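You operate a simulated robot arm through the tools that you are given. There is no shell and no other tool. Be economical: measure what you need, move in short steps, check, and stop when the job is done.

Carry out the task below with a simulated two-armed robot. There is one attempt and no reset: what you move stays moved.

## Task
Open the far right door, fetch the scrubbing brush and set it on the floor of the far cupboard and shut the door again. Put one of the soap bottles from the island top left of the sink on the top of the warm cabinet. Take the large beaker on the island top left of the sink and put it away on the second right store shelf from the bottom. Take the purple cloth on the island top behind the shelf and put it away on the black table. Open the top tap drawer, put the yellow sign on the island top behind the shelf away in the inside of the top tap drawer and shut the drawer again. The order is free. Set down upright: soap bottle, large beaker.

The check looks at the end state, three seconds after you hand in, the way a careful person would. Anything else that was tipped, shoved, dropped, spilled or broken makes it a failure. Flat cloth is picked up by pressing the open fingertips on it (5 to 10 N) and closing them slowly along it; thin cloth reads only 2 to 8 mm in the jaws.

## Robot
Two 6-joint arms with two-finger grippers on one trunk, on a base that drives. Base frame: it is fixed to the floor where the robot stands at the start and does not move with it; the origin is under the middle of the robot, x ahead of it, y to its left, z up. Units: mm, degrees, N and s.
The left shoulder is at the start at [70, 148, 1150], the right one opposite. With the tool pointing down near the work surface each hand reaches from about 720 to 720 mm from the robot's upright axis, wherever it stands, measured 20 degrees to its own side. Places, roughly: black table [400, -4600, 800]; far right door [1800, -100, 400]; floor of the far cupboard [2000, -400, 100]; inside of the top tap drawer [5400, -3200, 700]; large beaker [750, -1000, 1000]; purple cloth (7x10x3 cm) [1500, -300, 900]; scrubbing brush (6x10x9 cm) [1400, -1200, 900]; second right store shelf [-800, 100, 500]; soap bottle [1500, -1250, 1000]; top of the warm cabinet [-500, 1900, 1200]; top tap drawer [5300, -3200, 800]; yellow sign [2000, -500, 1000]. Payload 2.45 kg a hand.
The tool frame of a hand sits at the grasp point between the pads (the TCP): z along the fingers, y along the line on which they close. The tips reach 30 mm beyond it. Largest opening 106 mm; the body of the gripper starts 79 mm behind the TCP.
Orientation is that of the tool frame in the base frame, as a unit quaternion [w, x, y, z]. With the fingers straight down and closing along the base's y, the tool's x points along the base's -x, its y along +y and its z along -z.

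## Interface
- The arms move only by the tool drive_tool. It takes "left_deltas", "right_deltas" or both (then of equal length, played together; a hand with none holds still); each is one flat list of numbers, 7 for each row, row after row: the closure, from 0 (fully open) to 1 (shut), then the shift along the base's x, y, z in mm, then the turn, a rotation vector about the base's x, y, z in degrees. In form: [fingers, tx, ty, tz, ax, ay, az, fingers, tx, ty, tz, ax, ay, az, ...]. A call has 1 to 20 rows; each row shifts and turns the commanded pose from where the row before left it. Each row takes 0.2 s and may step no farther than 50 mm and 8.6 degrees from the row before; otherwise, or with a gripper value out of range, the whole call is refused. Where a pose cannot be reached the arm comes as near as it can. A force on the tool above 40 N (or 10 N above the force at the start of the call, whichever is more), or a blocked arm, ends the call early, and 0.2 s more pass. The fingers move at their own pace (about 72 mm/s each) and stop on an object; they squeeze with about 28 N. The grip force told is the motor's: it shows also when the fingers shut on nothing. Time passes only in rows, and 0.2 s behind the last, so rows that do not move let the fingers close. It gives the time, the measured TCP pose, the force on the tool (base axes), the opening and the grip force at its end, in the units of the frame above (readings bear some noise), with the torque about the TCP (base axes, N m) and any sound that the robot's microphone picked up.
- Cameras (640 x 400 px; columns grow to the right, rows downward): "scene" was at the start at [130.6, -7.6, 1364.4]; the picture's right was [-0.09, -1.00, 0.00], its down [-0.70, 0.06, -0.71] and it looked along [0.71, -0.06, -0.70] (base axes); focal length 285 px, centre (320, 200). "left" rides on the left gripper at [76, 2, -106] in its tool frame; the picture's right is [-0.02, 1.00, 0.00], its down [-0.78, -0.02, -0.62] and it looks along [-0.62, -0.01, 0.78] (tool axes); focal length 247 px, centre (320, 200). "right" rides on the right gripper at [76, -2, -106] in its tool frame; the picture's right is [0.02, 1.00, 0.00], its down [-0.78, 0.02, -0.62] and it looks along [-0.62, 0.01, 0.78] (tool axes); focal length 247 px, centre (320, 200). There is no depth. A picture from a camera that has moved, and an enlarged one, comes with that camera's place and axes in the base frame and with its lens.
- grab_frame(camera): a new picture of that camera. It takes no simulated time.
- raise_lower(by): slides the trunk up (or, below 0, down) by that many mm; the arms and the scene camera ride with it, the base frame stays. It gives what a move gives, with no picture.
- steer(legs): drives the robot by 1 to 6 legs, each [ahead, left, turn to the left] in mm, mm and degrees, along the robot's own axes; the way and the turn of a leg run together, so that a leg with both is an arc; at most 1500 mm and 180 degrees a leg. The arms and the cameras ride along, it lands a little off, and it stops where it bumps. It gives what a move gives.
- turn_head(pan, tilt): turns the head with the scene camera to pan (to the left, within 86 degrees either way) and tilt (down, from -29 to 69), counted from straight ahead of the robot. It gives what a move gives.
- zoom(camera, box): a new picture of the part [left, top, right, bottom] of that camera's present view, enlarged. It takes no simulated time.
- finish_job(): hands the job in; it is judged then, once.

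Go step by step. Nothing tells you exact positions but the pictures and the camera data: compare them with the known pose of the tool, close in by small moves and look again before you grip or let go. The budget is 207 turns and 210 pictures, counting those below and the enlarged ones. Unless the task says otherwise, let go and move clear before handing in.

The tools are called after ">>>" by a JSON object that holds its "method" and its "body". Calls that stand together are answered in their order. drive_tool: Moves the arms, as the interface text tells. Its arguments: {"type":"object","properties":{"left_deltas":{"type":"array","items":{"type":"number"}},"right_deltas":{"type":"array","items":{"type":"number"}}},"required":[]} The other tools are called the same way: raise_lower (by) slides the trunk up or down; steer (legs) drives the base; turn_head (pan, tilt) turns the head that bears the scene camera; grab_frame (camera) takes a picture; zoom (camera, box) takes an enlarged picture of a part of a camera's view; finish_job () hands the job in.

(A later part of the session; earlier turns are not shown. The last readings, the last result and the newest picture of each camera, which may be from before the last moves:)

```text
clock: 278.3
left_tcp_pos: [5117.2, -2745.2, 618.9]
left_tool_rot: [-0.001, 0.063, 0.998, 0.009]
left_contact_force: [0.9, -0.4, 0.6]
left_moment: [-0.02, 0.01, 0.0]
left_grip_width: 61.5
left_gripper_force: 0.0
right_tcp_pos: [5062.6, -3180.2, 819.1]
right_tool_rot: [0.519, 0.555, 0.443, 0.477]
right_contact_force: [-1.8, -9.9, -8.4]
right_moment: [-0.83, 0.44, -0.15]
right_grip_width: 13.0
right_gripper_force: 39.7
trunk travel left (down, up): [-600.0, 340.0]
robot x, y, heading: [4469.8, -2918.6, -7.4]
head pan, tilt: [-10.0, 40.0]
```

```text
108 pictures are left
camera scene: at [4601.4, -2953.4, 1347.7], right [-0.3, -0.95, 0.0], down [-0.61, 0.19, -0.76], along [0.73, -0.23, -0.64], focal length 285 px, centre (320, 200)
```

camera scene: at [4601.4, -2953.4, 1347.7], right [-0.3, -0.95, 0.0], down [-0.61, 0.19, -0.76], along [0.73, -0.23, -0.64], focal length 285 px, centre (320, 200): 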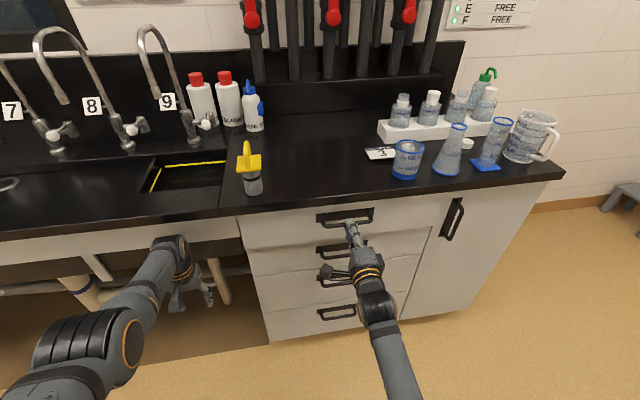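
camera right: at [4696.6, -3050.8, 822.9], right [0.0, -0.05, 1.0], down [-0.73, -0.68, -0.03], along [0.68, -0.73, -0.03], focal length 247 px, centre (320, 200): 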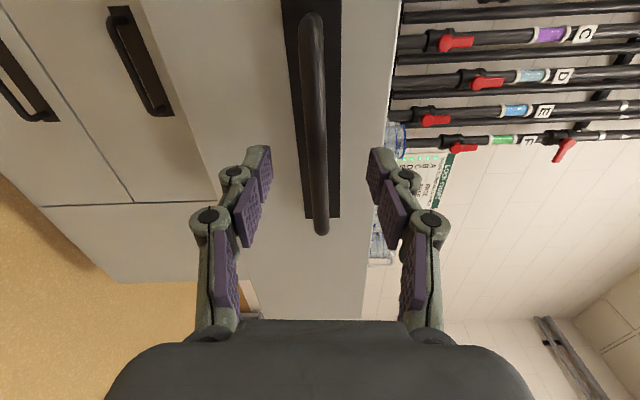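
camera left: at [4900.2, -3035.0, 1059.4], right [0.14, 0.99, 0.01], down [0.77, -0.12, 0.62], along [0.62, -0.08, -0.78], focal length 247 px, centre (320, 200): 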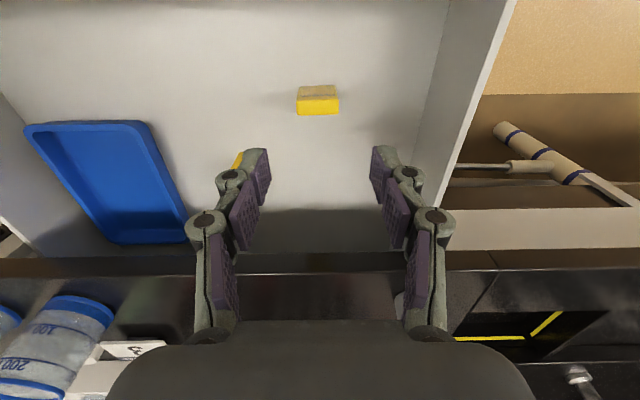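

13 mm left. Push the rest gently.

>>> {"method": "steer", "body": {"legs": [[15, 0, 0]]}}

>>> {"method": "zoom", "body": {"camera": "scene", "box": [220, 180, 480, 340]}}

```text
clock: 279.1
left_tcp_pos: [5130.6, -2747.2, 619.3]
left_tool_rot: [0.001, 0.062, 0.998, 0.008]
left_contact_force: [0.1, -0.1, 1.0]
left_moment: [0.0, 0.0, -0.02]
left_grip_width: 61.4
left_gripper_force: 0.1
right_tcp_pos: [5076.7, -3181.4, 817.6]
right_tool_rot: [0.519, 0.554, 0.444, 0.477]
right_contact_force: [-5.8, -7.6, -7.0]
right_moment: [-0.89, 0.28, -0.35]
right_grip_width: 12.4
right_gripper_force: 39.6
trunk travel left (down, up): [-600.0, 340.0]
robot x, y, heading: [4485.2, -2922.6, -7.1]
head pan, tilt: [-10.0, 40.0]
```

```text
2.46 times, centred on (350, 260) of scene
camera zoom: at [4614.7, -2954.7, 1347.8], right [-0.3, -0.96, 0.0], down [-0.61, 0.19, -0.77], along [0.73, -0.23, -0.64], focal length 702 px, centre (246, 52)
```

zoom: 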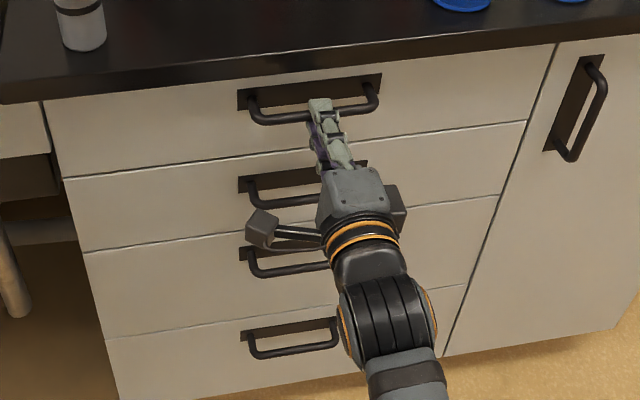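

Drawer shut. Release the handle and reverse down the aisle to the brush.

>>> {"method": "drive_tool", "body": {"right_deltas": [0.7, 0, 0, 0, 0, 0, 0, 0.4, 0, 0, 0, 0, 0, 0, 0.4, 0, 0, 0, 0, 0, 0, 0.4, 0, 0, 0, 0, 0, 0]}}

>>> {"method": "steer", "body": {"legs": [[-500, 0, 0]]}}

>>> {"method": "grab_frame", "body": {"camera": "scene"}}

>>> {"method": "steer", "body": {"legs": [[-1300, 0, 0], [-1200, 0, 0], [0, 0, 90]]}}

>>> {"method": "raise_lower", "body": {"by": 250}}

>>> {"method": "turn_head", "body": {"pan": 0, "tilt": 30}}

>>> {"method": "grab_frame", "body": {"camera": "scene"}}

```text
clock: 280.1
left_tcp_pos: [5131.4, -2746.1, 618.4]
left_tool_rot: [0.0, 0.062, 0.998, 0.007]
left_contact_force: [-0.4, -0.5, -0.1]
left_moment: [-0.01, 0.0, 0.01]
left_grip_width: 61.3
left_gripper_force: 0.1
right_tcp_pos: [5077.5, -3179.5, 817.6]
right_tool_rot: [0.52, 0.553, 0.444, 0.475]
right_contact_force: [0.7, 0.1, 0.5]
right_moment: [0.0, 0.02, 0.0]
right_grip_width: 63.4
right_gripper_force: 0.1
trunk travel left (down, up): [-600.0, 340.0]
robot x, y, heading: [4483.1, -2923.6, -7.2]
head pan, tilt: [-10.0, 40.0]
```

```text
clock: 283.1
left_tcp_pos: [4624.6, -2679.3, 619.8]
left_tool_rot: [0.0, 0.057, 0.998, 0.007]
left_contact_force: [0.5, -0.4, 0.2]
left_moment: [-0.04, -0.05, -0.01]
left_grip_width: 61.5
left_gripper_force: 0.1
right_tcp_pos: [4575.5, -3113.7, 818.3]
right_tool_rot: [0.517, 0.551, 0.447, 0.479]
right_contact_force: [-0.8, -0.4, 0.4]
right_moment: [0.0, 0.0, -0.02]
right_grip_width: 63.4
right_gripper_force: 0.2
trunk travel left (down, up): [-600.0, 340.0]
robot x, y, heading: [3980.7, -2861.6, -6.6]
head pan, tilt: [-10.0, 40.0]
```

```text
106 pictures are left
camera scene: at [4111.0, -2890.0, 1348.0], right [-0.29, -0.96, 0.0], down [-0.62, 0.19, -0.77], along [0.73, -0.22, -0.64], focal length 285 px, centre (320, 200)
```

scene: 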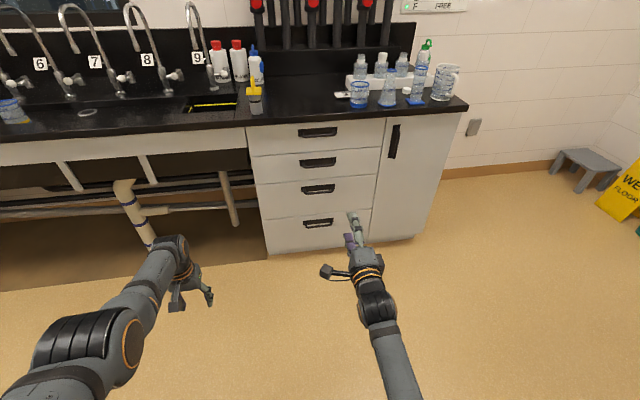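

```text
clock: 299.2
left_tcp_pos: [1283.7, -1926.0, 619.4]
left_tool_rot: [-0.004, -0.677, 0.736, 0.005]
left_contact_force: [1.1, -0.1, -0.1]
left_moment: [0.0, -0.01, -0.02]
left_grip_width: 61.6
left_gripper_force: 0.0
right_tcp_pos: [1718.7, -1961.7, 818.5]
right_tool_rot: [0.016, 0.063, 0.707, 0.705]
right_contact_force: [0.4, -0.1, 0.7]
right_moment: [0.0, 0.01, -0.01]
right_grip_width: 63.6
right_gripper_force: 0.0
trunk travel left (down, up): [-600.0, 340.0]
robot x, y, heading: [1483.0, -2564.6, 84.9]
head pan, tilt: [-10.0, 40.0]
```

```text
clock: 301.8
left_tcp_pos: [1284.4, -1927.0, 869.3]
left_tool_rot: [-0.004, -0.677, 0.736, 0.005]
left_contact_force: [-0.4, 0.6, 0.1]
left_moment: [0.02, -0.01, -0.02]
left_grip_width: 61.4
left_gripper_force: 0.1
right_tcp_pos: [1720.6, -1961.5, 1068.2]
right_tool_rot: [0.016, 0.063, 0.707, 0.704]
right_contact_force: [0.6, 0.3, 0.4]
right_moment: [0.03, -0.01, -0.02]
right_grip_width: 63.6
right_gripper_force: 0.0
trunk travel left (down, up): [-850.0, 90.0]
robot x, y, heading: [1486.3, -2566.0, 85.1]
head pan, tilt: [-10.0, 40.0]
```

```text
clock: 302.5
left_tcp_pos: [1283.7, -1926.7, 869.2]
left_tool_rot: [-0.005, -0.677, 0.736, 0.005]
left_contact_force: [-0.3, -0.6, -0.4]
left_moment: [0.04, 0.01, 0.03]
left_grip_width: 61.3
left_gripper_force: 0.1
right_tcp_pos: [1718.9, -1962.7, 1069.7]
right_tool_rot: [0.016, 0.064, 0.707, 0.704]
right_contact_force: [0.1, 0.2, -0.4]
right_moment: [0.01, 0.01, -0.01]
right_grip_width: 63.6
right_gripper_force: 0.0
trunk travel left (down, up): [-850.0, 90.0]
robot x, y, heading: [1481.0, -2563.3, 85.3]
head pan, tilt: [0.0, 30.0]
```

```text
105 pictures are left
camera scene: at [1495.9, -2425.1, 1613.2], right [1.0, -0.09, 0.0], down [-0.04, -0.5, -0.87], along [0.07, 0.86, -0.5], focal length 285 px, centre (320, 200)
```

scene: 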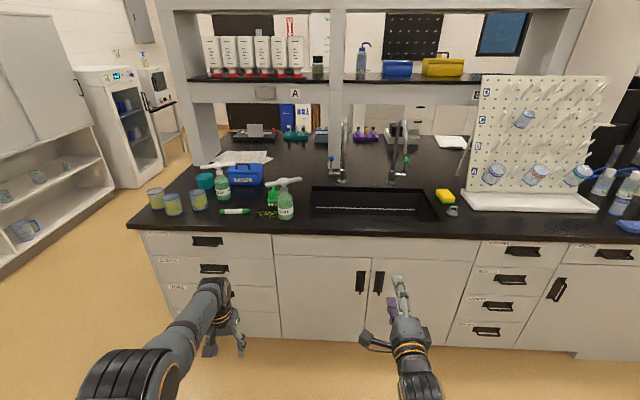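

>>> {"method": "zoom", "body": {"camera": "scene", "box": [200, 150, 340, 240]}}

```text
4.44 times, centred on (270, 195) of scene
camera zoom: at [1495.9, -2425.1, 1613.2], right [1.0, -0.09, 0.0], down [-0.04, -0.5, -0.87], along [0.07, 0.86, -0.5], focal length 1268 px, centre (542, 222)
```

zoom: 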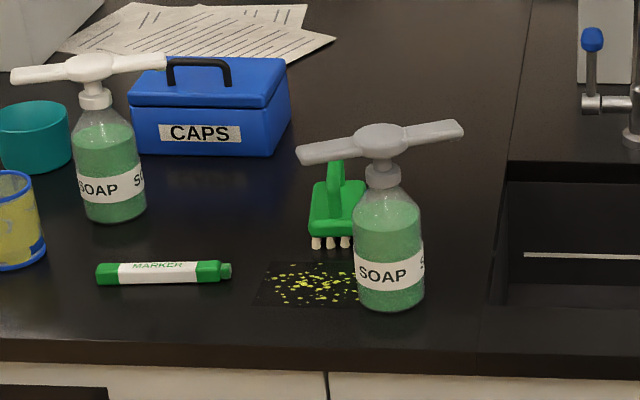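

The brush stands behind a soap bottle at about (1365,-1215), bristles down, arch handle on top. I'll raise the left hand above the pump heads and drive in.

>>> {"method": "raise_lower", "body": {"by": 88}}

>>> {"method": "drive_tool", "body": {"left_deltas": [0.3, 0, 0, 45, 0, 0, 0, 0.1, 0, 0, 45, 0, 0, 0, 0, 0, 0, 45, 0, 0, 0, 0, 0, 0, 45, 0, 0, 0]}}

>>> {"method": "grab_frame", "body": {"camera": "left"}}

```text
clock: 303.7
left_tcp_pos: [1283.6, -1925.7, 956.3]
left_tool_rot: [-0.005, -0.677, 0.736, 0.005]
left_contact_force: [-0.2, 0.1, 0.0]
left_moment: [0.01, 0.0, 0.0]
left_grip_width: 61.4
left_gripper_force: 0.1
right_tcp_pos: [1719.8, -1963.3, 1157.9]
right_tool_rot: [0.017, 0.063, 0.707, 0.704]
right_contact_force: [-0.5, -0.5, 0.1]
right_moment: [-0.02, 0.02, 0.01]
right_grip_width: 63.7
right_gripper_force: 0.1
trunk travel left (down, up): [-938.0, 2.0]
robot x, y, heading: [1486.3, -2563.1, 85.0]
head pan, tilt: [0.0, 30.0]
```

```text
clock: 304.7
left_tcp_pos: [1285.3, -1925.7, 1136.3]
left_tool_rot: [-0.005, -0.676, 0.737, 0.005]
left_contact_force: [-0.3, 0.1, 0.1]
left_moment: [0.04, 0.02, 0.01]
left_grip_width: 106.0
left_gripper_force: 0.0
right_tcp_pos: [1719.5, -1963.1, 1156.2]
right_tool_rot: [0.016, 0.063, 0.707, 0.705]
right_contact_force: [0.1, 0.0, -0.5]
right_moment: [-0.02, 0.0, 0.0]
right_grip_width: 63.3
right_gripper_force: 0.0
trunk travel left (down, up): [-938.0, 2.0]
robot x, y, heading: [1485.5, -2564.3, 84.9]
head pan, tilt: [0.0, 30.0]
```

```text
103 pictures are left
camera left: at [1277.5, -2001.6, 1241.7], right [-0.99, 0.1, 0.01], down [0.09, 0.78, 0.62], along [0.05, 0.62, -0.78], focal length 247 px, centre (320, 200)
```

left: 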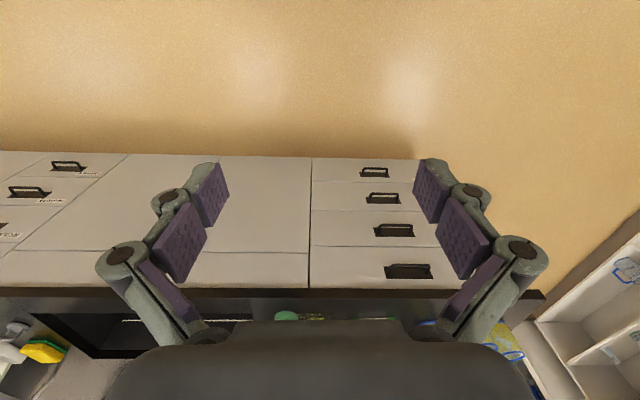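

>>> {"method": "steer", "body": {"legs": [[480, 0, -1.9]]}}

>>> {"method": "grab_frame", "body": {"camera": "left"}}

>>> {"method": "turn_head", "body": {"pan": 8, "tilt": 45}}

>>> {"method": "grab_frame", "body": {"camera": "scene"}}

```text
clock: 307.7
left_tcp_pos: [1358.2, -1427.6, 1137.6]
left_tool_rot: [-0.005, -0.664, 0.748, 0.005]
left_contact_force: [-0.1, -0.5, -0.7]
left_moment: [-0.01, 0.02, -0.02]
left_grip_width: 106.1
left_gripper_force: 0.1
right_tcp_pos: [1791.7, -1480.6, 1157.2]
right_tool_rot: [0.028, 0.076, 0.705, 0.705]
right_contact_force: [0.1, 0.4, 0.3]
right_moment: [0.01, -0.03, 0.0]
right_grip_width: 63.9
right_gripper_force: 0.0
trunk travel left (down, up): [-938.0, 2.0]
robot x, y, heading: [1534.9, -2073.9, 83.1]
head pan, tilt: [0.0, 30.0]
```

```text
102 pictures are left
camera left: at [1348.8, -1503.4, 1241.7], right [-0.99, 0.14, 0.01], down [0.12, 0.77, 0.62], along [0.08, 0.62, -0.78], focal length 247 px, centre (320, 200)
```

left: 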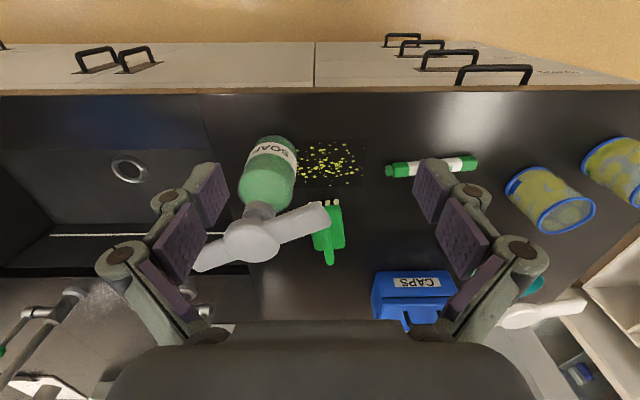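

```text
clock: 308.4
left_tcp_pos: [1358.6, -1425.0, 1134.3]
left_tool_rot: [-0.005, -0.663, 0.749, 0.004]
left_contact_force: [0.4, 0.2, -0.2]
left_moment: [0.0, 0.01, 0.01]
left_grip_width: 106.1
left_gripper_force: 0.0
right_tcp_pos: [1792.9, -1478.4, 1156.2]
right_tool_rot: [0.029, 0.077, 0.705, 0.704]
right_contact_force: [0.2, -0.1, -0.7]
right_moment: [-0.01, 0.0, -0.01]
right_grip_width: 63.8
right_gripper_force: 0.1
trunk travel left (down, up): [-938.0, 2.0]
robot x, y, heading: [1535.3, -2072.4, 83.0]
head pan, tilt: [8.0, 45.0]
```

```text
101 pictures are left
camera scene: at [1539.8, -1942.3, 1678.7], right [1.0, 0.02, 0.0], down [0.01, -0.71, -0.71], along [-0.01, 0.71, -0.71], focal length 285 px, centre (320, 200)
```

scene: 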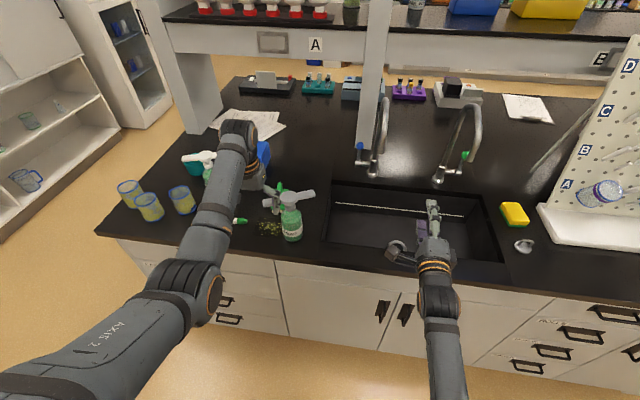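

Brush centre about (1374,-1214) with the pump wing tip 140 mm in front of it. Drive 195 mm ahead at this safe height.

>>> {"method": "steer", "body": {"legs": [[195, 0, 0]]}}

>>> {"method": "grab_frame", "body": {"camera": "left"}}

>>> {"method": "grab_frame", "body": {"camera": "scene"}}

```text
clock: 310.0
left_tcp_pos: [1377.7, -1239.4, 1137.8]
left_tool_rot: [-0.005, -0.665, 0.747, 0.006]
left_contact_force: [0.0, -0.1, 0.5]
left_moment: [0.03, 0.02, 0.02]
left_grip_width: 105.9
left_gripper_force: 0.1
right_tcp_pos: [1812.4, -1292.8, 1157.5]
right_tool_rot: [0.027, 0.076, 0.704, 0.706]
right_contact_force: [0.7, -0.7, -0.1]
right_moment: [0.02, 0.0, 0.06]
right_grip_width: 63.5
right_gripper_force: 0.1
trunk travel left (down, up): [-938.0, 2.0]
robot x, y, heading: [1557.3, -1883.7, 83.3]
head pan, tilt: [8.0, 45.0]
```

```text
100 pictures are left
camera left: at [1369.0, -1316.0, 1242.8], right [-0.99, 0.14, 0.01], down [0.11, 0.77, 0.62], along [0.07, 0.62, -0.78], focal length 247 px, centre (320, 200)
```

left: 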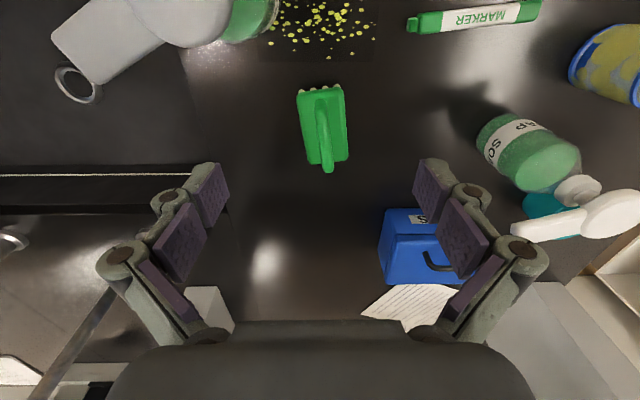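

```text
99 pictures are left
camera scene: at [1561.5, -1757.6, 1679.1], right [1.0, 0.02, 0.0], down [0.02, -0.7, -0.71], along [-0.02, 0.71, -0.7], focal length 285 px, centre (320, 200)
```

scene: 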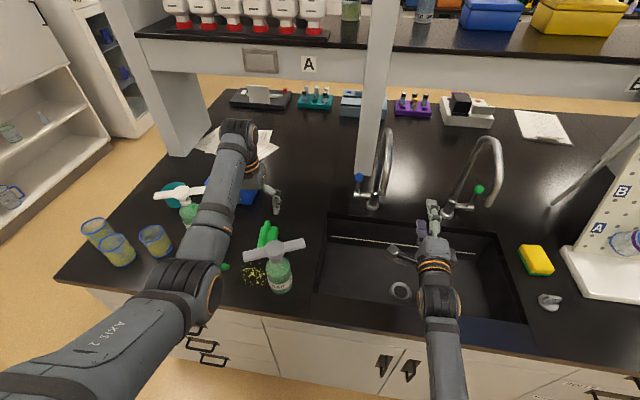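

The brush is 39 mm further ahead. Move over it and descend to z≈1045 for a check.

>>> {"method": "drive_tool", "body": {"left_deltas": [0, -1, 20, 0, 0, 0, 0, 0, -1, 19, 0, 0, 0, 0, 0, 0, 0, -30, 0, 0, 0, 0, 0, 0, -30, 0, 0, 0, 0, 0, 0, -30, 0, 0, 0]}}

>>> {"method": "grab_frame", "body": {"camera": "left"}}

>>> {"method": "grab_frame", "body": {"camera": "scene"}}

```text
clock: 311.2
left_tcp_pos: [1378.1, -1199.4, 1049.1]
left_tool_rot: [-0.004, -0.665, 0.747, 0.006]
left_contact_force: [-0.1, 0.4, -0.4]
left_moment: [0.05, -0.02, 0.01]
left_grip_width: 105.9
left_gripper_force: 0.1
right_tcp_pos: [1812.8, -1288.7, 1155.7]
right_tool_rot: [0.027, 0.075, 0.705, 0.705]
right_contact_force: [-0.4, 0.3, 0.8]
right_moment: [0.01, -0.01, 0.02]
right_grip_width: 63.6
right_gripper_force: 0.2
trunk travel left (down, up): [-938.0, 2.0]
robot x, y, heading: [1561.5, -1882.8, 83.4]
head pan, tilt: [8.0, 45.0]
```

```text
98 pictures are left
camera left: at [1368.4, -1275.3, 1153.0], right [-0.99, 0.14, 0.01], down [0.12, 0.77, 0.62], along [0.07, 0.62, -0.78], focal length 247 px, centre (320, 200)
```

left: 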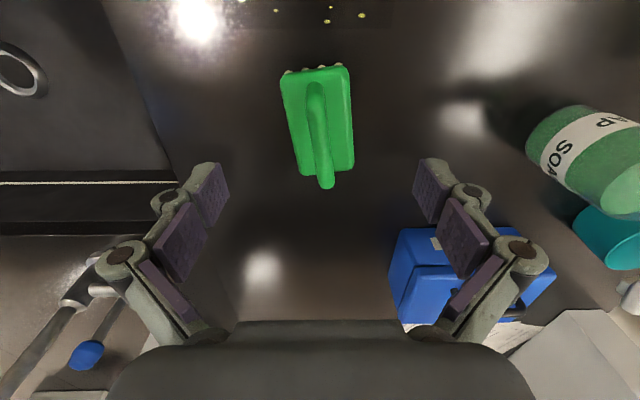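

```text
97 pictures are left
camera scene: at [1562.4, -1752.2, 1678.7], right [1.0, 0.02, 0.0], down [0.02, -0.71, -0.71], along [-0.02, 0.71, -0.71], focal length 285 px, centre (320, 200)
```

scene: 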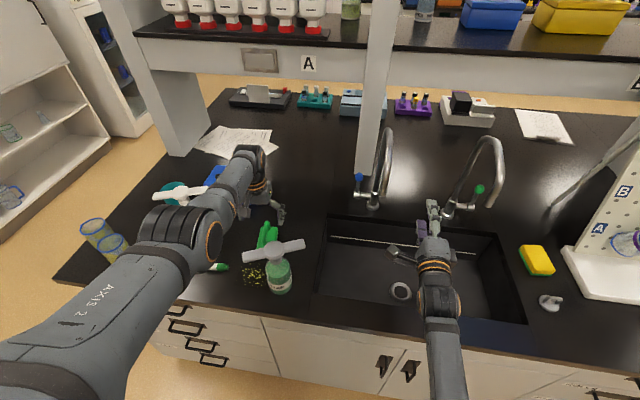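

Centred. Rotate 7° and descend to z≈985, then close on the handle.

>>> {"method": "drive_tool", "body": {"left_deltas": [0, 0, 0, -20, 0, 0, 7, 0, 0, 0, -25, 0, 0, 0, 0, 0, 0, -20, 0, 0, 0]}}

>>> {"method": "grab_frame", "body": {"camera": "left"}}

>>> {"method": "zoom", "body": {"camera": "scene", "box": [200, 150, 320, 300]}}

```text
clock: 312.0
left_tcp_pos: [1378.0, -1223.9, 988.8]
left_tool_rot: [0.005, 0.71, -0.704, -0.005]
left_contact_force: [0.7, -0.4, -0.8]
left_moment: [-0.04, -0.01, -0.03]
left_grip_width: 106.0
left_gripper_force: 0.0
left hand out of reach, approached as far as the arm can: row 1, 2, 3
right_tcp_pos: [1813.2, -1288.6, 1157.0]
right_tool_rot: [0.027, 0.075, 0.706, 0.704]
right_contact_force: [0.5, -0.1, 0.3]
right_moment: [-0.02, 0.03, 0.0]
right_grip_width: 63.9
right_gripper_force: 0.1
trunk travel left (down, up): [-938.0, 2.0]
robot x, y, heading: [1559.0, -1882.8, 83.3]
head pan, tilt: [8.0, 45.0]
```

```text
96 pictures are left
camera left: at [1378.3, -1299.9, 1094.6], right [-1.0, 0.01, 0.01], down [0.02, 0.78, 0.62], along [0.0, 0.62, -0.78], focal length 247 px, centre (320, 200)
```

left: 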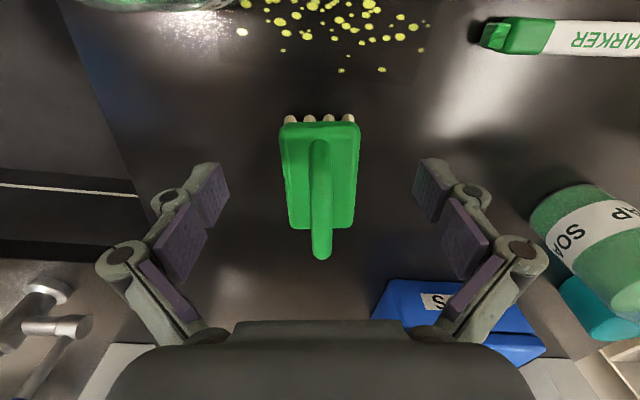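

```text
2.67 times, centred on (260, 225) of scene
camera zoom: at [1562.0, -1752.4, 1678.7], right [1.0, 0.02, 0.0], down [0.02, -0.71, -0.71], along [-0.02, 0.71, -0.71], focal length 761 px, centre (480, 133)
```

zoom: 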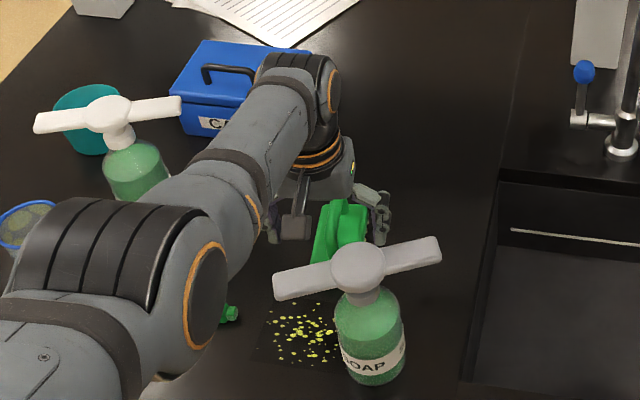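

The arm reached its limit 24 mm short. Drive ahead 27 mm.

>>> {"method": "steer", "body": {"legs": [[27, 0, 0]]}}

>>> {"method": "grab_frame", "body": {"camera": "left"}}

```text
clock: 312.8
left_tcp_pos: [1381.7, -1202.8, 994.1]
left_tool_rot: [0.003, 0.71, -0.705, -0.007]
left_contact_force: [-0.1, -0.4, 0.1]
left_moment: [0.05, -0.01, 0.0]
left_grip_width: 106.3
left_gripper_force: 0.1
right_tcp_pos: [1815.4, -1269.0, 1159.9]
right_tool_rot: [0.027, 0.075, 0.703, 0.706]
right_contact_force: [0.2, -0.9, 0.5]
right_moment: [-0.04, 0.01, -0.01]
right_grip_width: 63.5
right_gripper_force: 0.0
trunk travel left (down, up): [-938.0, 2.0]
robot x, y, heading: [1561.5, -1855.5, 83.3]
head pan, tilt: [8.0, 45.0]
```

```text
94 pictures are left
camera left: at [1381.0, -1280.0, 1098.2], right [-1.0, 0.01, 0.01], down [0.02, 0.78, 0.63], along [0.0, 0.63, -0.78], focal length 247 px, centre (320, 200)
```

left: 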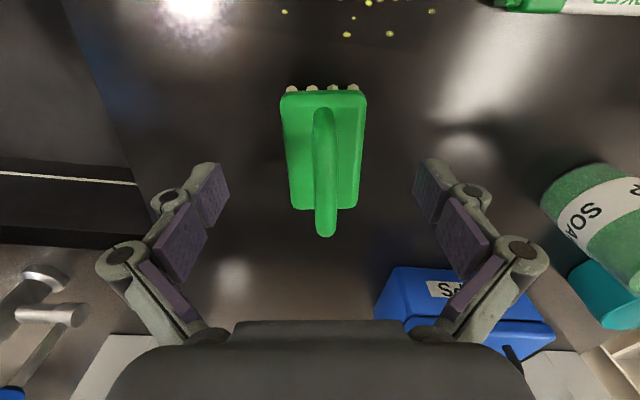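

Handle is between the fingers. Lower 10 mm and close.

>>> {"method": "raise_lower", "body": {"by": -10}}

>>> {"method": "drive_tool", "body": {"left_deltas": [0.4, 0, 0, 0, 0, 0, 0, 0.7, 0, 0, 0, 0, 0, 0, 0.9, 0, 0, 0, 0, 0, 0, 1, 0, 0, 0, 0, 0, 0, 1, 0, 0, 0, 0, 0, 0]}}

>>> {"method": "grab_frame", "body": {"camera": "left"}}

```text
clock: 313.4
left_tcp_pos: [1380.8, -1199.8, 981.2]
left_tool_rot: [0.005, 0.71, -0.704, -0.005]
left_contact_force: [-0.5, -0.1, 1.0]
left_moment: [0.0, 0.02, 0.01]
left_grip_width: 106.1
left_gripper_force: 0.1
right_tcp_pos: [1816.2, -1265.2, 1147.9]
right_tool_rot: [0.027, 0.075, 0.705, 0.705]
right_contact_force: [0.1, -0.2, -0.2]
right_moment: [-0.02, 0.02, -0.01]
right_grip_width: 63.7
right_gripper_force: 0.1
trunk travel left (down, up): [-928.0, 12.0]
robot x, y, heading: [1562.5, -1861.4, 83.0]
head pan, tilt: [8.0, 45.0]
```

```text
clock: 314.6
left_tcp_pos: [1382.3, -1197.3, 978.6]
left_tool_rot: [0.005, 0.71, -0.704, -0.005]
left_contact_force: [-0.2, 0.6, 0.4]
left_moment: [-0.06, -0.03, -0.03]
left_grip_width: 13.4
left_gripper_force: 28.2
right_tcp_pos: [1816.1, -1263.5, 1148.3]
right_tool_rot: [0.028, 0.076, 0.705, 0.704]
right_contact_force: [-0.6, -0.3, 0.4]
right_moment: [-0.02, -0.03, -0.01]
right_grip_width: 63.5
right_gripper_force: 0.1
trunk travel left (down, up): [-928.0, 12.0]
robot x, y, heading: [1558.8, -1859.5, 83.2]
head pan, tilt: [8.0, 45.0]
```

```text
93 pictures are left
camera left: at [1381.7, -1274.3, 1084.8], right [-1.0, 0.01, 0.01], down [0.02, 0.78, 0.62], along [0.0, 0.62, -0.78], focal length 247 px, centre (320, 200)
```

left: 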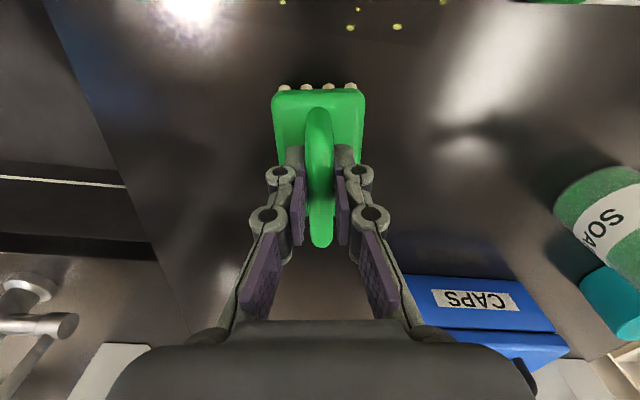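

Handle gripped. Lift straight up as high as possible.

>>> {"method": "drive_tool", "body": {"left_deltas": [1, 0, 0, 30, 0, 0, 0, 1, 0, 0, 40, 0, 0, 0, 1, 0, 0, 40, 0, 0, 0, 1, 0, 0, 40, 0, 0, 0, 1, 0, 0, 40, 0, 0, 0, 1, 0, 0, 20, 0, 0, 0]}}

>>> {"method": "raise_lower", "body": {"by": 12}}

>>> {"method": "grab_frame", "body": {"camera": "left"}}

>>> {"method": "grab_frame", "body": {"camera": "scene"}}

```text
clock: 316.0
left_tcp_pos: [1382.1, -1199.0, 1187.4]
left_tool_rot: [0.005, 0.71, -0.704, -0.004]
left_contact_force: [-0.8, -0.3, -0.6]
left_moment: [-0.03, -0.01, 0.01]
left_grip_width: 13.3
left_gripper_force: 28.4
right_tcp_pos: [1815.6, -1263.2, 1145.2]
right_tool_rot: [0.028, 0.075, 0.705, 0.704]
right_contact_force: [0.1, 0.2, 0.1]
right_moment: [0.0, 0.04, -0.05]
right_grip_width: 63.8
right_gripper_force: 0.1
trunk travel left (down, up): [-928.0, 12.0]
robot x, y, heading: [1563.8, -1857.3, 83.2]
head pan, tilt: [8.0, 45.0]
```

```text
clock: 316.6
left_tcp_pos: [1382.4, -1199.7, 1199.4]
left_tool_rot: [0.005, 0.709, -0.705, -0.005]
left_contact_force: [-0.1, -0.2, -0.4]
left_moment: [-0.02, 0.0, -0.01]
left_grip_width: 13.2
left_gripper_force: 28.1
right_tcp_pos: [1816.1, -1262.7, 1158.8]
right_tool_rot: [0.027, 0.076, 0.706, 0.704]
right_contact_force: [0.3, 1.1, -0.4]
right_moment: [-0.04, 0.04, -0.03]
right_grip_width: 63.7
right_gripper_force: 0.1
trunk travel left (down, up): [-940.0, 0.0]
robot x, y, heading: [1562.6, -1856.6, 83.3]
head pan, tilt: [8.0, 45.0]
```

```text
92 pictures are left
camera left: at [1382.8, -1275.6, 1305.3], right [-1.0, 0.01, 0.01], down [0.02, 0.78, 0.62], along [0.0, 0.62, -0.78], focal length 247 px, centre (320, 200)
```

left: 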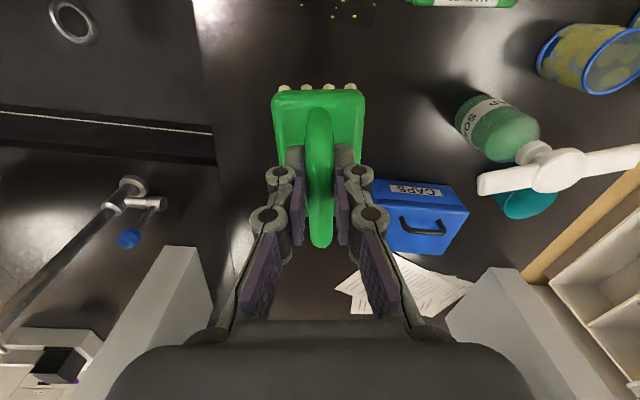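

```text
91 pictures are left
camera scene: at [1565.2, -1727.3, 1680.7], right [1.0, 0.02, 0.0], down [0.02, -0.71, -0.71], along [-0.02, 0.71, -0.71], focal length 285 px, centre (320, 200)
```

scene: 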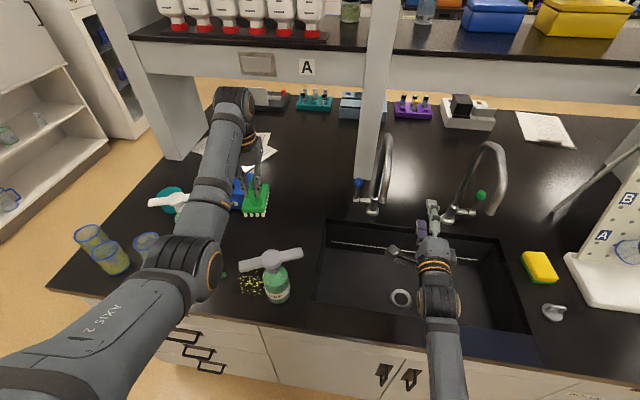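

Brush lifted well above the pump heads. Back out and travel round the near end of the island to its left side.

>>> {"method": "steer", "body": {"legs": [[-550, 0, 0], [0, 1400, 0], [0, 250, 0]]}}

```text
clock: 327.7
left_tcp_pos: [-287.9, -1553.4, 1200.3]
left_tool_rot: [-0.006, -0.704, 0.71, 0.006]
left_contact_force: [0.7, 0.2, -1.3]
left_moment: [0.02, 0.01, 0.02]
left_grip_width: 13.4
left_gripper_force: 28.3
right_tcp_pos: [143.1, -1623.9, 1158.2]
right_tool_rot: [0.032, 0.082, 0.705, 0.704]
right_contact_force: [0.3, 1.1, -0.2]
right_moment: [0.0, 0.02, 0.04]
right_grip_width: 63.7
right_gripper_force: 0.0
trunk travel left (down, up): [-940.0, 0.0]
robot x, y, heading: [-121.2, -2213.1, 82.4]
head pan, tilt: [8.0, 45.0]
```

>>> {"method": "steer", "body": {"legs": [[1500, 0, 0.6], [1500, 0, 0], [350, 0, 0]]}}

>>> {"method": "steer", "body": {"legs": [[0, 0, 90], [0, 0, 90], [0, 1400, 0]]}}

>>> {"method": "turn_head", "body": {"pan": 0, "tilt": 40}}

>>> {"method": "grab_frame", "body": {"camera": "scene"}}

```text
clock: 344.1
left_tcp_pos: [-164.7, 1759.0, 1201.0]
left_tool_rot: [0.004, 0.743, -0.67, -0.005]
left_contact_force: [0.3, -0.3, -1.0]
left_moment: [0.0, -0.05, 0.03]
left_grip_width: 13.3
left_gripper_force: 28.0
right_tcp_pos: [272.6, 1737.8, 1160.3]
right_tool_rot: [-0.007, 0.041, 0.708, 0.705]
right_contact_force: [-0.2, -0.5, 0.3]
right_moment: [0.0, 0.04, -0.03]
right_grip_width: 63.6
right_gripper_force: 0.1
trunk travel left (down, up): [-940.0, 0.0]
robot x, y, heading: [80.3, 1119.1, 88.6]
head pan, tilt: [8.0, 45.0]
```

```text
clock: 345.6
left_tcp_pos: [-289.0, 1694.2, 1199.7]
left_tool_rot: [-0.003, 0.807, -0.591, 0.004]
left_contact_force: [5.5, 0.2, 0.0]
left_moment: [0.02, 0.03, -0.28]
left_grip_width: 13.1
left_gripper_force: 28.6
right_tcp_pos: [130.6, 1766.2, 1157.5]
right_tool_rot: [-0.087, -0.039, 0.708, 0.7]
right_contact_force: [-0.2, 0.5, -0.1]
right_moment: [0.01, 0.01, -0.01]
right_grip_width: 63.4
right_gripper_force: 0.0
trunk travel left (down, up): [-940.0, 0.0]
robot x, y, heading: [80.9, 1125.1, 101.7]
head pan, tilt: [8.0, 45.0]
stopped in leg 1: the force on the tool passed its limit at 70 N (the readings are from after the stop); the commanded pose is now the measured one
```

```text
clock: 346.3
left_tcp_pos: [-289.3, 1693.4, 1200.0]
left_tool_rot: [-0.003, 0.807, -0.59, 0.003]
left_contact_force: [5.8, -0.2, -2.3]
left_moment: [-0.06, -0.07, -0.31]
left_grip_width: 13.0
left_gripper_force: 27.9
right_tcp_pos: [130.9, 1765.7, 1158.6]
right_tool_rot: [-0.087, -0.039, 0.709, 0.699]
right_contact_force: [0.2, -0.9, 0.3]
right_moment: [0.01, 0.01, 0.0]
right_grip_width: 63.6
right_gripper_force: 0.0
trunk travel left (down, up): [-940.0, 0.0]
robot x, y, heading: [77.7, 1124.9, 101.9]
head pan, tilt: [0.0, 40.0]
```

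```text
90 pictures are left
camera scene: at [51.3, 1255.0, 1687.8], right [0.98, 0.2, 0.0], down [0.13, -0.63, -0.77], along [-0.16, 0.75, -0.64], focal length 285 px, centre (320, 200)
```

scene: 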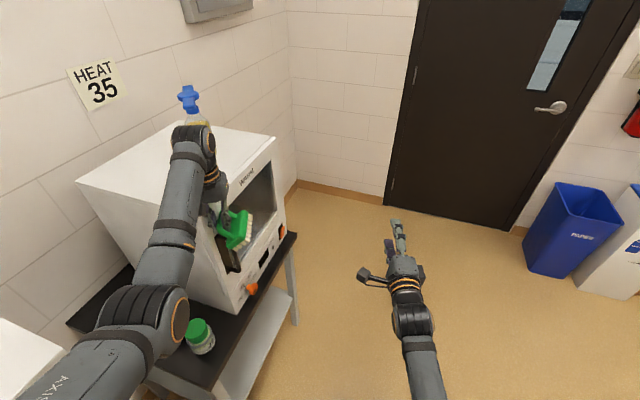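

My left turn swung the hand into the warm cabinet. I turn back right at once and inspect.

>>> {"method": "steer", "body": {"legs": [[0, 0, -18]]}}

>>> {"method": "turn_head", "body": {"pan": 25, "tilt": 32}}

>>> {"method": "grab_frame", "body": {"camera": "scene"}}

>>> {"method": "grab_frame", "body": {"camera": "left"}}

```text
clock: 347.7
left_tcp_pos: [-96.6, 1779.7, 1199.8]
left_tool_rot: [0.003, -0.706, 0.708, -0.003]
left_contact_force: [0.3, -0.4, -1.7]
left_moment: [0.02, 0.01, 0.02]
left_grip_width: 13.1
left_gripper_force: 28.1
right_tcp_pos: [326.0, 1719.4, 1157.6]
right_tool_rot: [0.025, 0.073, 0.706, 0.704]
right_contact_force: [-0.5, 0.0, -0.9]
right_moment: [-0.02, 0.0, 0.0]
right_grip_width: 63.7
right_gripper_force: 0.1
trunk travel left (down, up): [-940.0, 0.0]
robot x, y, heading: [77.0, 1123.2, 83.7]
head pan, tilt: [0.0, 40.0]
```

```text
clock: 348.6
left_tcp_pos: [-95.0, 1779.9, 1200.2]
left_tool_rot: [0.002, -0.705, 0.709, -0.004]
left_contact_force: [-0.4, -0.2, -0.3]
left_moment: [-0.01, 0.01, -0.03]
left_grip_width: 12.8
left_gripper_force: 27.7
right_tcp_pos: [327.4, 1718.7, 1158.3]
right_tool_rot: [0.025, 0.073, 0.705, 0.705]
right_contact_force: [-0.7, -0.4, -0.5]
right_moment: [0.01, 0.0, 0.01]
right_grip_width: 63.5
right_gripper_force: 0.1
trunk travel left (down, up): [-940.0, 0.0]
robot x, y, heading: [76.7, 1121.8, 83.6]
head pan, tilt: [25.0, 32.0]
```

```text
89 pictures are left
camera scene: at [53.9, 1257.2, 1700.0], right [0.95, 0.32, 0.0], down [0.17, -0.5, -0.85], along [-0.27, 0.8, -0.53], focal length 285 px, centre (320, 200)
```

scene: 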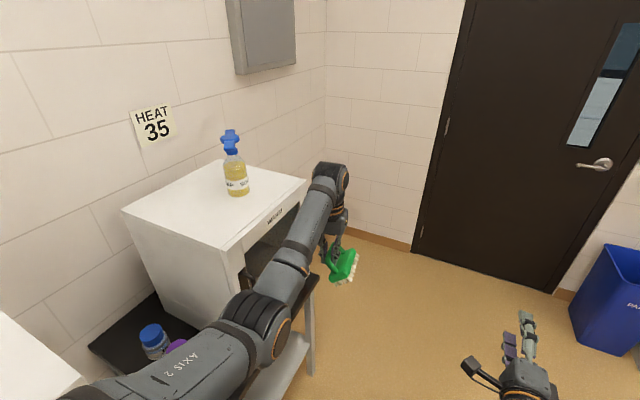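

```text
88 pictures are left
camera left: at [-98.5, 1703.5, 1305.3], right [-1.0, 0.03, -0.01], down [0.02, 0.78, 0.62], along [0.02, 0.62, -0.78], focal length 247 px, centre (320, 200)
```

left: 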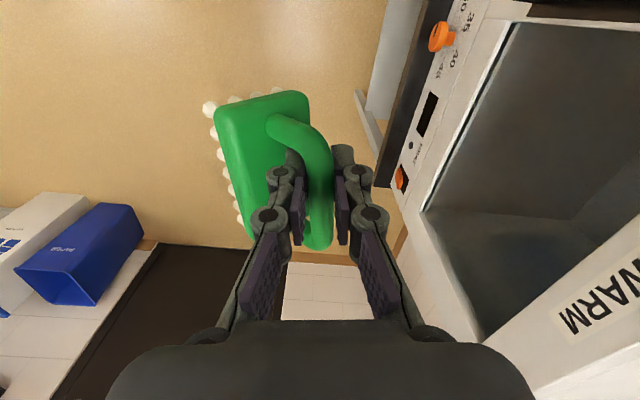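

Soap and oven stayed in place (corner positions unchanged), and the brush is still held, though twisted. I turn right instead, and strafe along the island's left side.

>>> {"method": "steer", "body": {"legs": [[0, 0, -90], [0, 0, -90], [0, 1300, 0]]}}

>>> {"method": "turn_head", "body": {"pan": 0, "tilt": 40}}

>>> {"method": "grab_frame", "body": {"camera": "scene"}}

>>> {"method": "grab_frame", "body": {"camera": "left"}}

```text
clock: 362.8
left_tcp_pos: [1529.0, 298.2, 1199.3]
left_tool_rot: [-0.004, 0.715, 0.699, -0.002]
left_contact_force: [-0.4, 0.1, -0.5]
left_moment: [-0.01, -0.04, -0.02]
left_grip_width: 13.3
left_gripper_force: 28.2
right_tcp_pos: [1108.1, 365.9, 1158.7]
right_tool_rot: [0.703, 0.706, -0.08, -0.031]
right_contact_force: [-1.0, 0.0, 0.5]
right_moment: [-0.01, 0.01, 0.0]
right_grip_width: 63.5
right_gripper_force: 0.1
trunk travel left (down, up): [-940.0, 0.0]
robot x, y, heading: [1368.8, 957.5, -97.2]
head pan, tilt: [25.0, 32.0]
```

```text
clock: 363.7
left_tcp_pos: [1529.1, 296.8, 1199.1]
left_tool_rot: [-0.004, 0.716, 0.699, -0.002]
left_contact_force: [-0.3, 0.7, -0.9]
left_moment: [0.0, -0.02, 0.03]
left_grip_width: 13.2
left_gripper_force: 28.2
right_tcp_pos: [1106.5, 366.4, 1157.5]
right_tool_rot: [0.704, 0.706, -0.08, -0.031]
right_contact_force: [0.0, 1.3, -0.7]
right_moment: [0.01, 0.02, 0.0]
right_grip_width: 63.6
right_gripper_force: 0.0
trunk travel left (down, up): [-940.0, 0.0]
robot x, y, heading: [1369.7, 958.8, -97.2]
head pan, tilt: [0.0, 40.0]
```

```text
87 pictures are left
camera scene: at [1350.4, 822.7, 1687.9], right [-0.99, 0.13, 0.0], down [0.08, 0.64, -0.77], along [-0.1, -0.76, -0.64], focal length 285 px, centre (320, 200)
```

scene: 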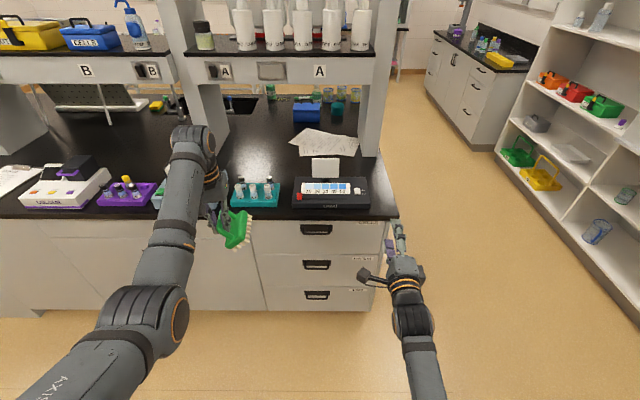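

```text
86 pictures are left
camera left: at [1534.1, 373.1, 1305.2], right [1.0, -0.05, -0.01], down [-0.03, -0.78, 0.62], along [-0.04, -0.62, -0.78], focal length 247 px, centre (320, 200)
```

left: 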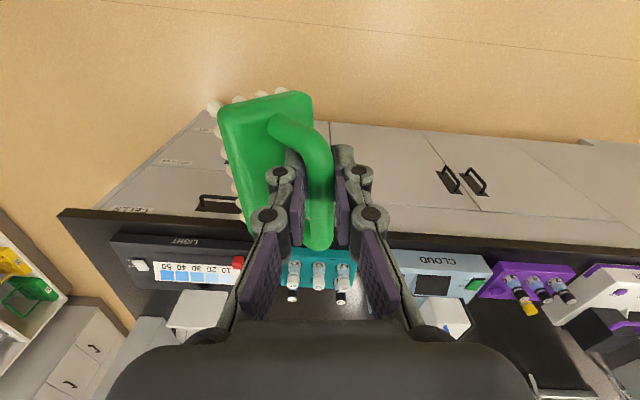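

Now prepare for the door: roll the right hand back 90° so it closes horizontally, for the vertical bar handle.

>>> {"method": "drive_tool", "body": {"right_deltas": [0.4, 0, 0, 0, 1.03, 8.13, 0, 0.4, 0, 0, 0, 1.03, 8.13, 0, 0.4, 0, 0, 0, 1.03, 8.13, 0, 0.4, 0, 0, 0, 1.03, 8.13, 0, 0.4, 0, 0, 0, 1.03, 8.13, 0, 0.4, 0, 0, 0, 1.03, 8.13, 0, 0.4, 0, 0, 0, 1.03, 8.13, 0, 0.4, 0, 0, 0, 1.03, 8.13, 0, 0.4, 0, 0, 0, 1.03, 8.13, 0, 0.4, 0, 0, 0, 1.03, 8.13, 0, 0.4, 0, 0, 0, 1.03, 8.13, 0]}}

>>> {"method": "raise_lower", "body": {"by": -400}}

>>> {"method": "steer", "body": {"legs": [[0, 600, 0]]}}

>>> {"method": "raise_lower", "body": {"by": -120}}

>>> {"method": "grab_frame", "body": {"camera": "scene"}}

>>> {"method": "grab_frame", "body": {"camera": "right"}}

```text
clock: 366.1
left_tcp_pos: [1529.0, 298.3, 1200.1]
left_tool_rot: [-0.004, 0.716, 0.698, -0.002]
left_contact_force: [0.3, 0.9, -0.3]
left_moment: [0.0, -0.05, -0.02]
left_grip_width: 13.0
left_gripper_force: 28.1
right_tcp_pos: [1107.0, 365.3, 1158.9]
right_tool_rot: [0.491, 0.538, 0.441, -0.524]
right_contact_force: [-0.4, 0.1, -0.7]
right_moment: [-0.01, 0.02, -0.01]
right_grip_width: 63.5
right_gripper_force: 0.1
trunk travel left (down, up): [-940.0, 0.0]
robot x, y, heading: [1370.7, 953.8, -97.5]
head pan, tilt: [0.0, 40.0]
```

```text
clock: 369.9
left_tcp_pos: [1529.6, 296.8, 799.8]
left_tool_rot: [-0.004, 0.716, 0.698, -0.001]
left_contact_force: [-0.6, 0.5, 0.4]
left_moment: [-0.01, -0.02, -0.01]
left_grip_width: 13.3
left_gripper_force: 28.6
right_tcp_pos: [1107.0, 366.3, 759.0]
right_tool_rot: [0.491, 0.538, 0.441, -0.525]
right_contact_force: [-0.6, -0.3, -0.1]
right_moment: [0.0, -0.03, -0.01]
right_grip_width: 63.5
right_gripper_force: 0.1
trunk travel left (down, up): [-540.0, 400.0]
robot x, y, heading: [1372.1, 955.7, -97.4]
head pan, tilt: [0.0, 40.0]
```

```text
clock: 373.4
left_tcp_pos: [2134.8, 217.4, 799.1]
left_tool_rot: [-0.005, 0.715, 0.699, -0.001]
left_contact_force: [0.0, 0.1, -0.5]
left_moment: [-0.01, -0.03, 0.01]
left_grip_width: 12.9
left_gripper_force: 28.2
right_tcp_pos: [1712.2, 286.7, 758.5]
right_tool_rot: [0.491, 0.539, 0.44, -0.525]
right_contact_force: [0.3, -0.4, -0.6]
right_moment: [0.01, -0.04, 0.02]
right_grip_width: 63.5
right_gripper_force: 0.1
trunk travel left (down, up): [-540.0, 400.0]
robot x, y, heading: [1975.5, 876.8, -97.7]
head pan, tilt: [0.0, 40.0]
```

```text
clock: 374.9
left_tcp_pos: [2133.7, 217.8, 678.9]
left_tool_rot: [-0.003, 0.715, 0.699, -0.002]
left_contact_force: [0.4, 0.0, -1.4]
left_moment: [0.04, -0.02, -0.04]
left_grip_width: 13.2
left_gripper_force: 28.1
right_tcp_pos: [1711.7, 286.2, 638.7]
right_tool_rot: [0.491, 0.538, 0.441, -0.525]
right_contact_force: [0.3, 0.6, 0.1]
right_moment: [-0.02, -0.03, 0.02]
right_grip_width: 63.8
right_gripper_force: 0.0
trunk travel left (down, up): [-420.0, 520.0]
robot x, y, heading: [1972.9, 879.3, -97.6]
head pan, tilt: [0.0, 40.0]
```

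```text
85 pictures are left
camera scene: at [1955.3, 743.9, 1167.9], right [-0.99, 0.13, 0.0], down [0.08, 0.64, -0.77], along [-0.1, -0.76, -0.64], focal length 285 px, centre (320, 200)
```

scene: 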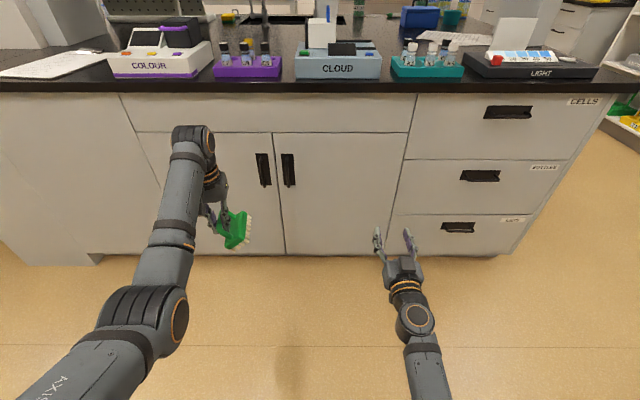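

```text
84 pictures are left
camera right: at [1729.0, 389.8, 558.6], right [0.99, -0.13, 0.04], down [0.05, 0.65, 0.76], along [-0.13, -0.75, 0.65], focal length 247 px, centre (320, 200)
```

right: 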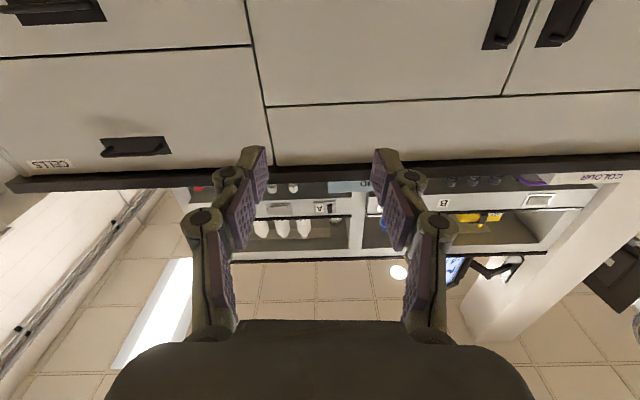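

Right door's handle is about (1957,-115,605), hinge near x=1544. I retract the left hand (brush) so it won't hit the island, and centre the right hand on the handle.

>>> {"method": "drive_tool", "body": {"left_deltas": [1, 4, 36, 0, 0, 0, 0, 1, 4, 36, 0, 0, 0, 0, 1, 4, 36, 0, 0, 0, 0]}}

>>> {"method": "steer", "body": {"legs": [[0, 292, 0.5], [200, 0, 0]]}}

>>> {"method": "raise_lower", "body": {"by": -35}}

>>> {"method": "grab_frame", "body": {"camera": "right"}}

>>> {"method": "turn_head", "body": {"pan": -15, "tilt": 40}}

>>> {"method": "grab_frame", "body": {"camera": "scene"}}

```text
clock: 375.7
left_tcp_pos: [2142.6, 268.0, 626.8]
left_tool_rot: [-0.003, 0.716, 0.698, -0.004]
left_contact_force: [0.8, 0.3, -0.2]
left_moment: [0.01, -0.03, 0.01]
left_grip_width: 13.3
left_gripper_force: 27.6
left hand out of reach, approached as far as the arm can: row 1, 2, 3
right_tcp_pos: [1712.5, 286.6, 638.9]
right_tool_rot: [0.49, 0.539, 0.44, -0.526]
right_contact_force: [0.8, -0.2, 0.1]
right_moment: [-0.02, -0.03, -0.01]
right_grip_width: 63.5
right_gripper_force: 0.0
trunk travel left (down, up): [-420.0, 520.0]
robot x, y, heading: [1973.3, 878.4, -97.5]
head pan, tilt: [0.0, 40.0]
```

```text
clock: 378.9
left_tcp_pos: [2407.3, 28.3, 627.0]
left_tool_rot: [-0.004, 0.715, 0.699, -0.002]
left_contact_force: [0.3, -0.7, -1.0]
left_moment: [0.05, -0.05, 0.01]
left_grip_width: 13.3
left_gripper_force: 27.7
right_tcp_pos: [1978.6, 46.2, 638.8]
right_tool_rot: [0.492, 0.537, 0.442, -0.523]
right_contact_force: [0.4, -0.5, -0.2]
right_moment: [-0.01, 0.01, -0.03]
right_grip_width: 63.6
right_gripper_force: 0.1
trunk travel left (down, up): [-420.0, 520.0]
robot x, y, heading: [2235.0, 639.3, -97.5]
head pan, tilt: [0.0, 40.0]
```

```text
clock: 379.7
left_tcp_pos: [2406.2, 28.0, 592.4]
left_tool_rot: [-0.004, 0.715, 0.699, -0.003]
left_contact_force: [-0.4, -0.2, -0.7]
left_moment: [0.03, -0.02, 0.0]
left_grip_width: 13.0
left_gripper_force: 27.9
right_tcp_pos: [1976.9, 46.0, 603.1]
right_tool_rot: [0.491, 0.538, 0.441, -0.524]
right_contact_force: [-0.6, -0.1, -0.5]
right_moment: [-0.04, 0.01, 0.0]
right_grip_width: 63.6
right_gripper_force: 0.2
trunk travel left (down, up): [-385.0, 555.0]
robot x, y, heading: [2236.4, 636.1, -97.4]
head pan, tilt: [0.0, 40.0]
```

```text
83 pictures are left
camera right: at [1994.2, 149.4, 523.5], right [0.99, -0.13, 0.04], down [0.05, 0.65, 0.76], along [-0.13, -0.75, 0.65], focal length 247 px, centre (320, 200)
```

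right: 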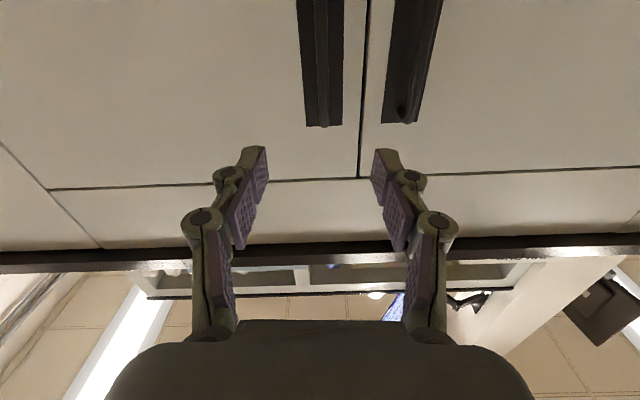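

```text
clock: 380.4
left_tcp_pos: [2407.0, 29.3, 593.5]
left_tool_rot: [-0.004, 0.715, 0.699, -0.002]
left_contact_force: [0.1, 0.0, -0.5]
left_moment: [-0.04, 0.01, 0.02]
left_grip_width: 13.0
left_gripper_force: 28.4
right_tcp_pos: [1976.9, 47.2, 603.8]
right_tool_rot: [0.49, 0.539, 0.44, -0.525]
right_contact_force: [0.0, -0.8, 0.1]
right_moment: [0.02, -0.01, 0.01]
right_grip_width: 63.6
right_gripper_force: 0.0
trunk travel left (down, up): [-385.0, 555.0]
robot x, y, heading: [2238.3, 638.3, -97.5]
head pan, tilt: [-15.0, 40.0]
```

```text
82 pictures are left
camera scene: at [2198.3, 509.4, 1132.8], right [-0.93, 0.38, 0.0], down [0.24, 0.59, -0.77], along [-0.29, -0.71, -0.64], focal length 285 px, centre (320, 200)
```

scene: 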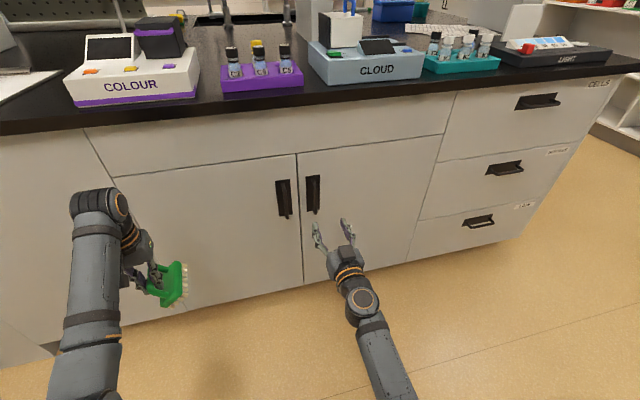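

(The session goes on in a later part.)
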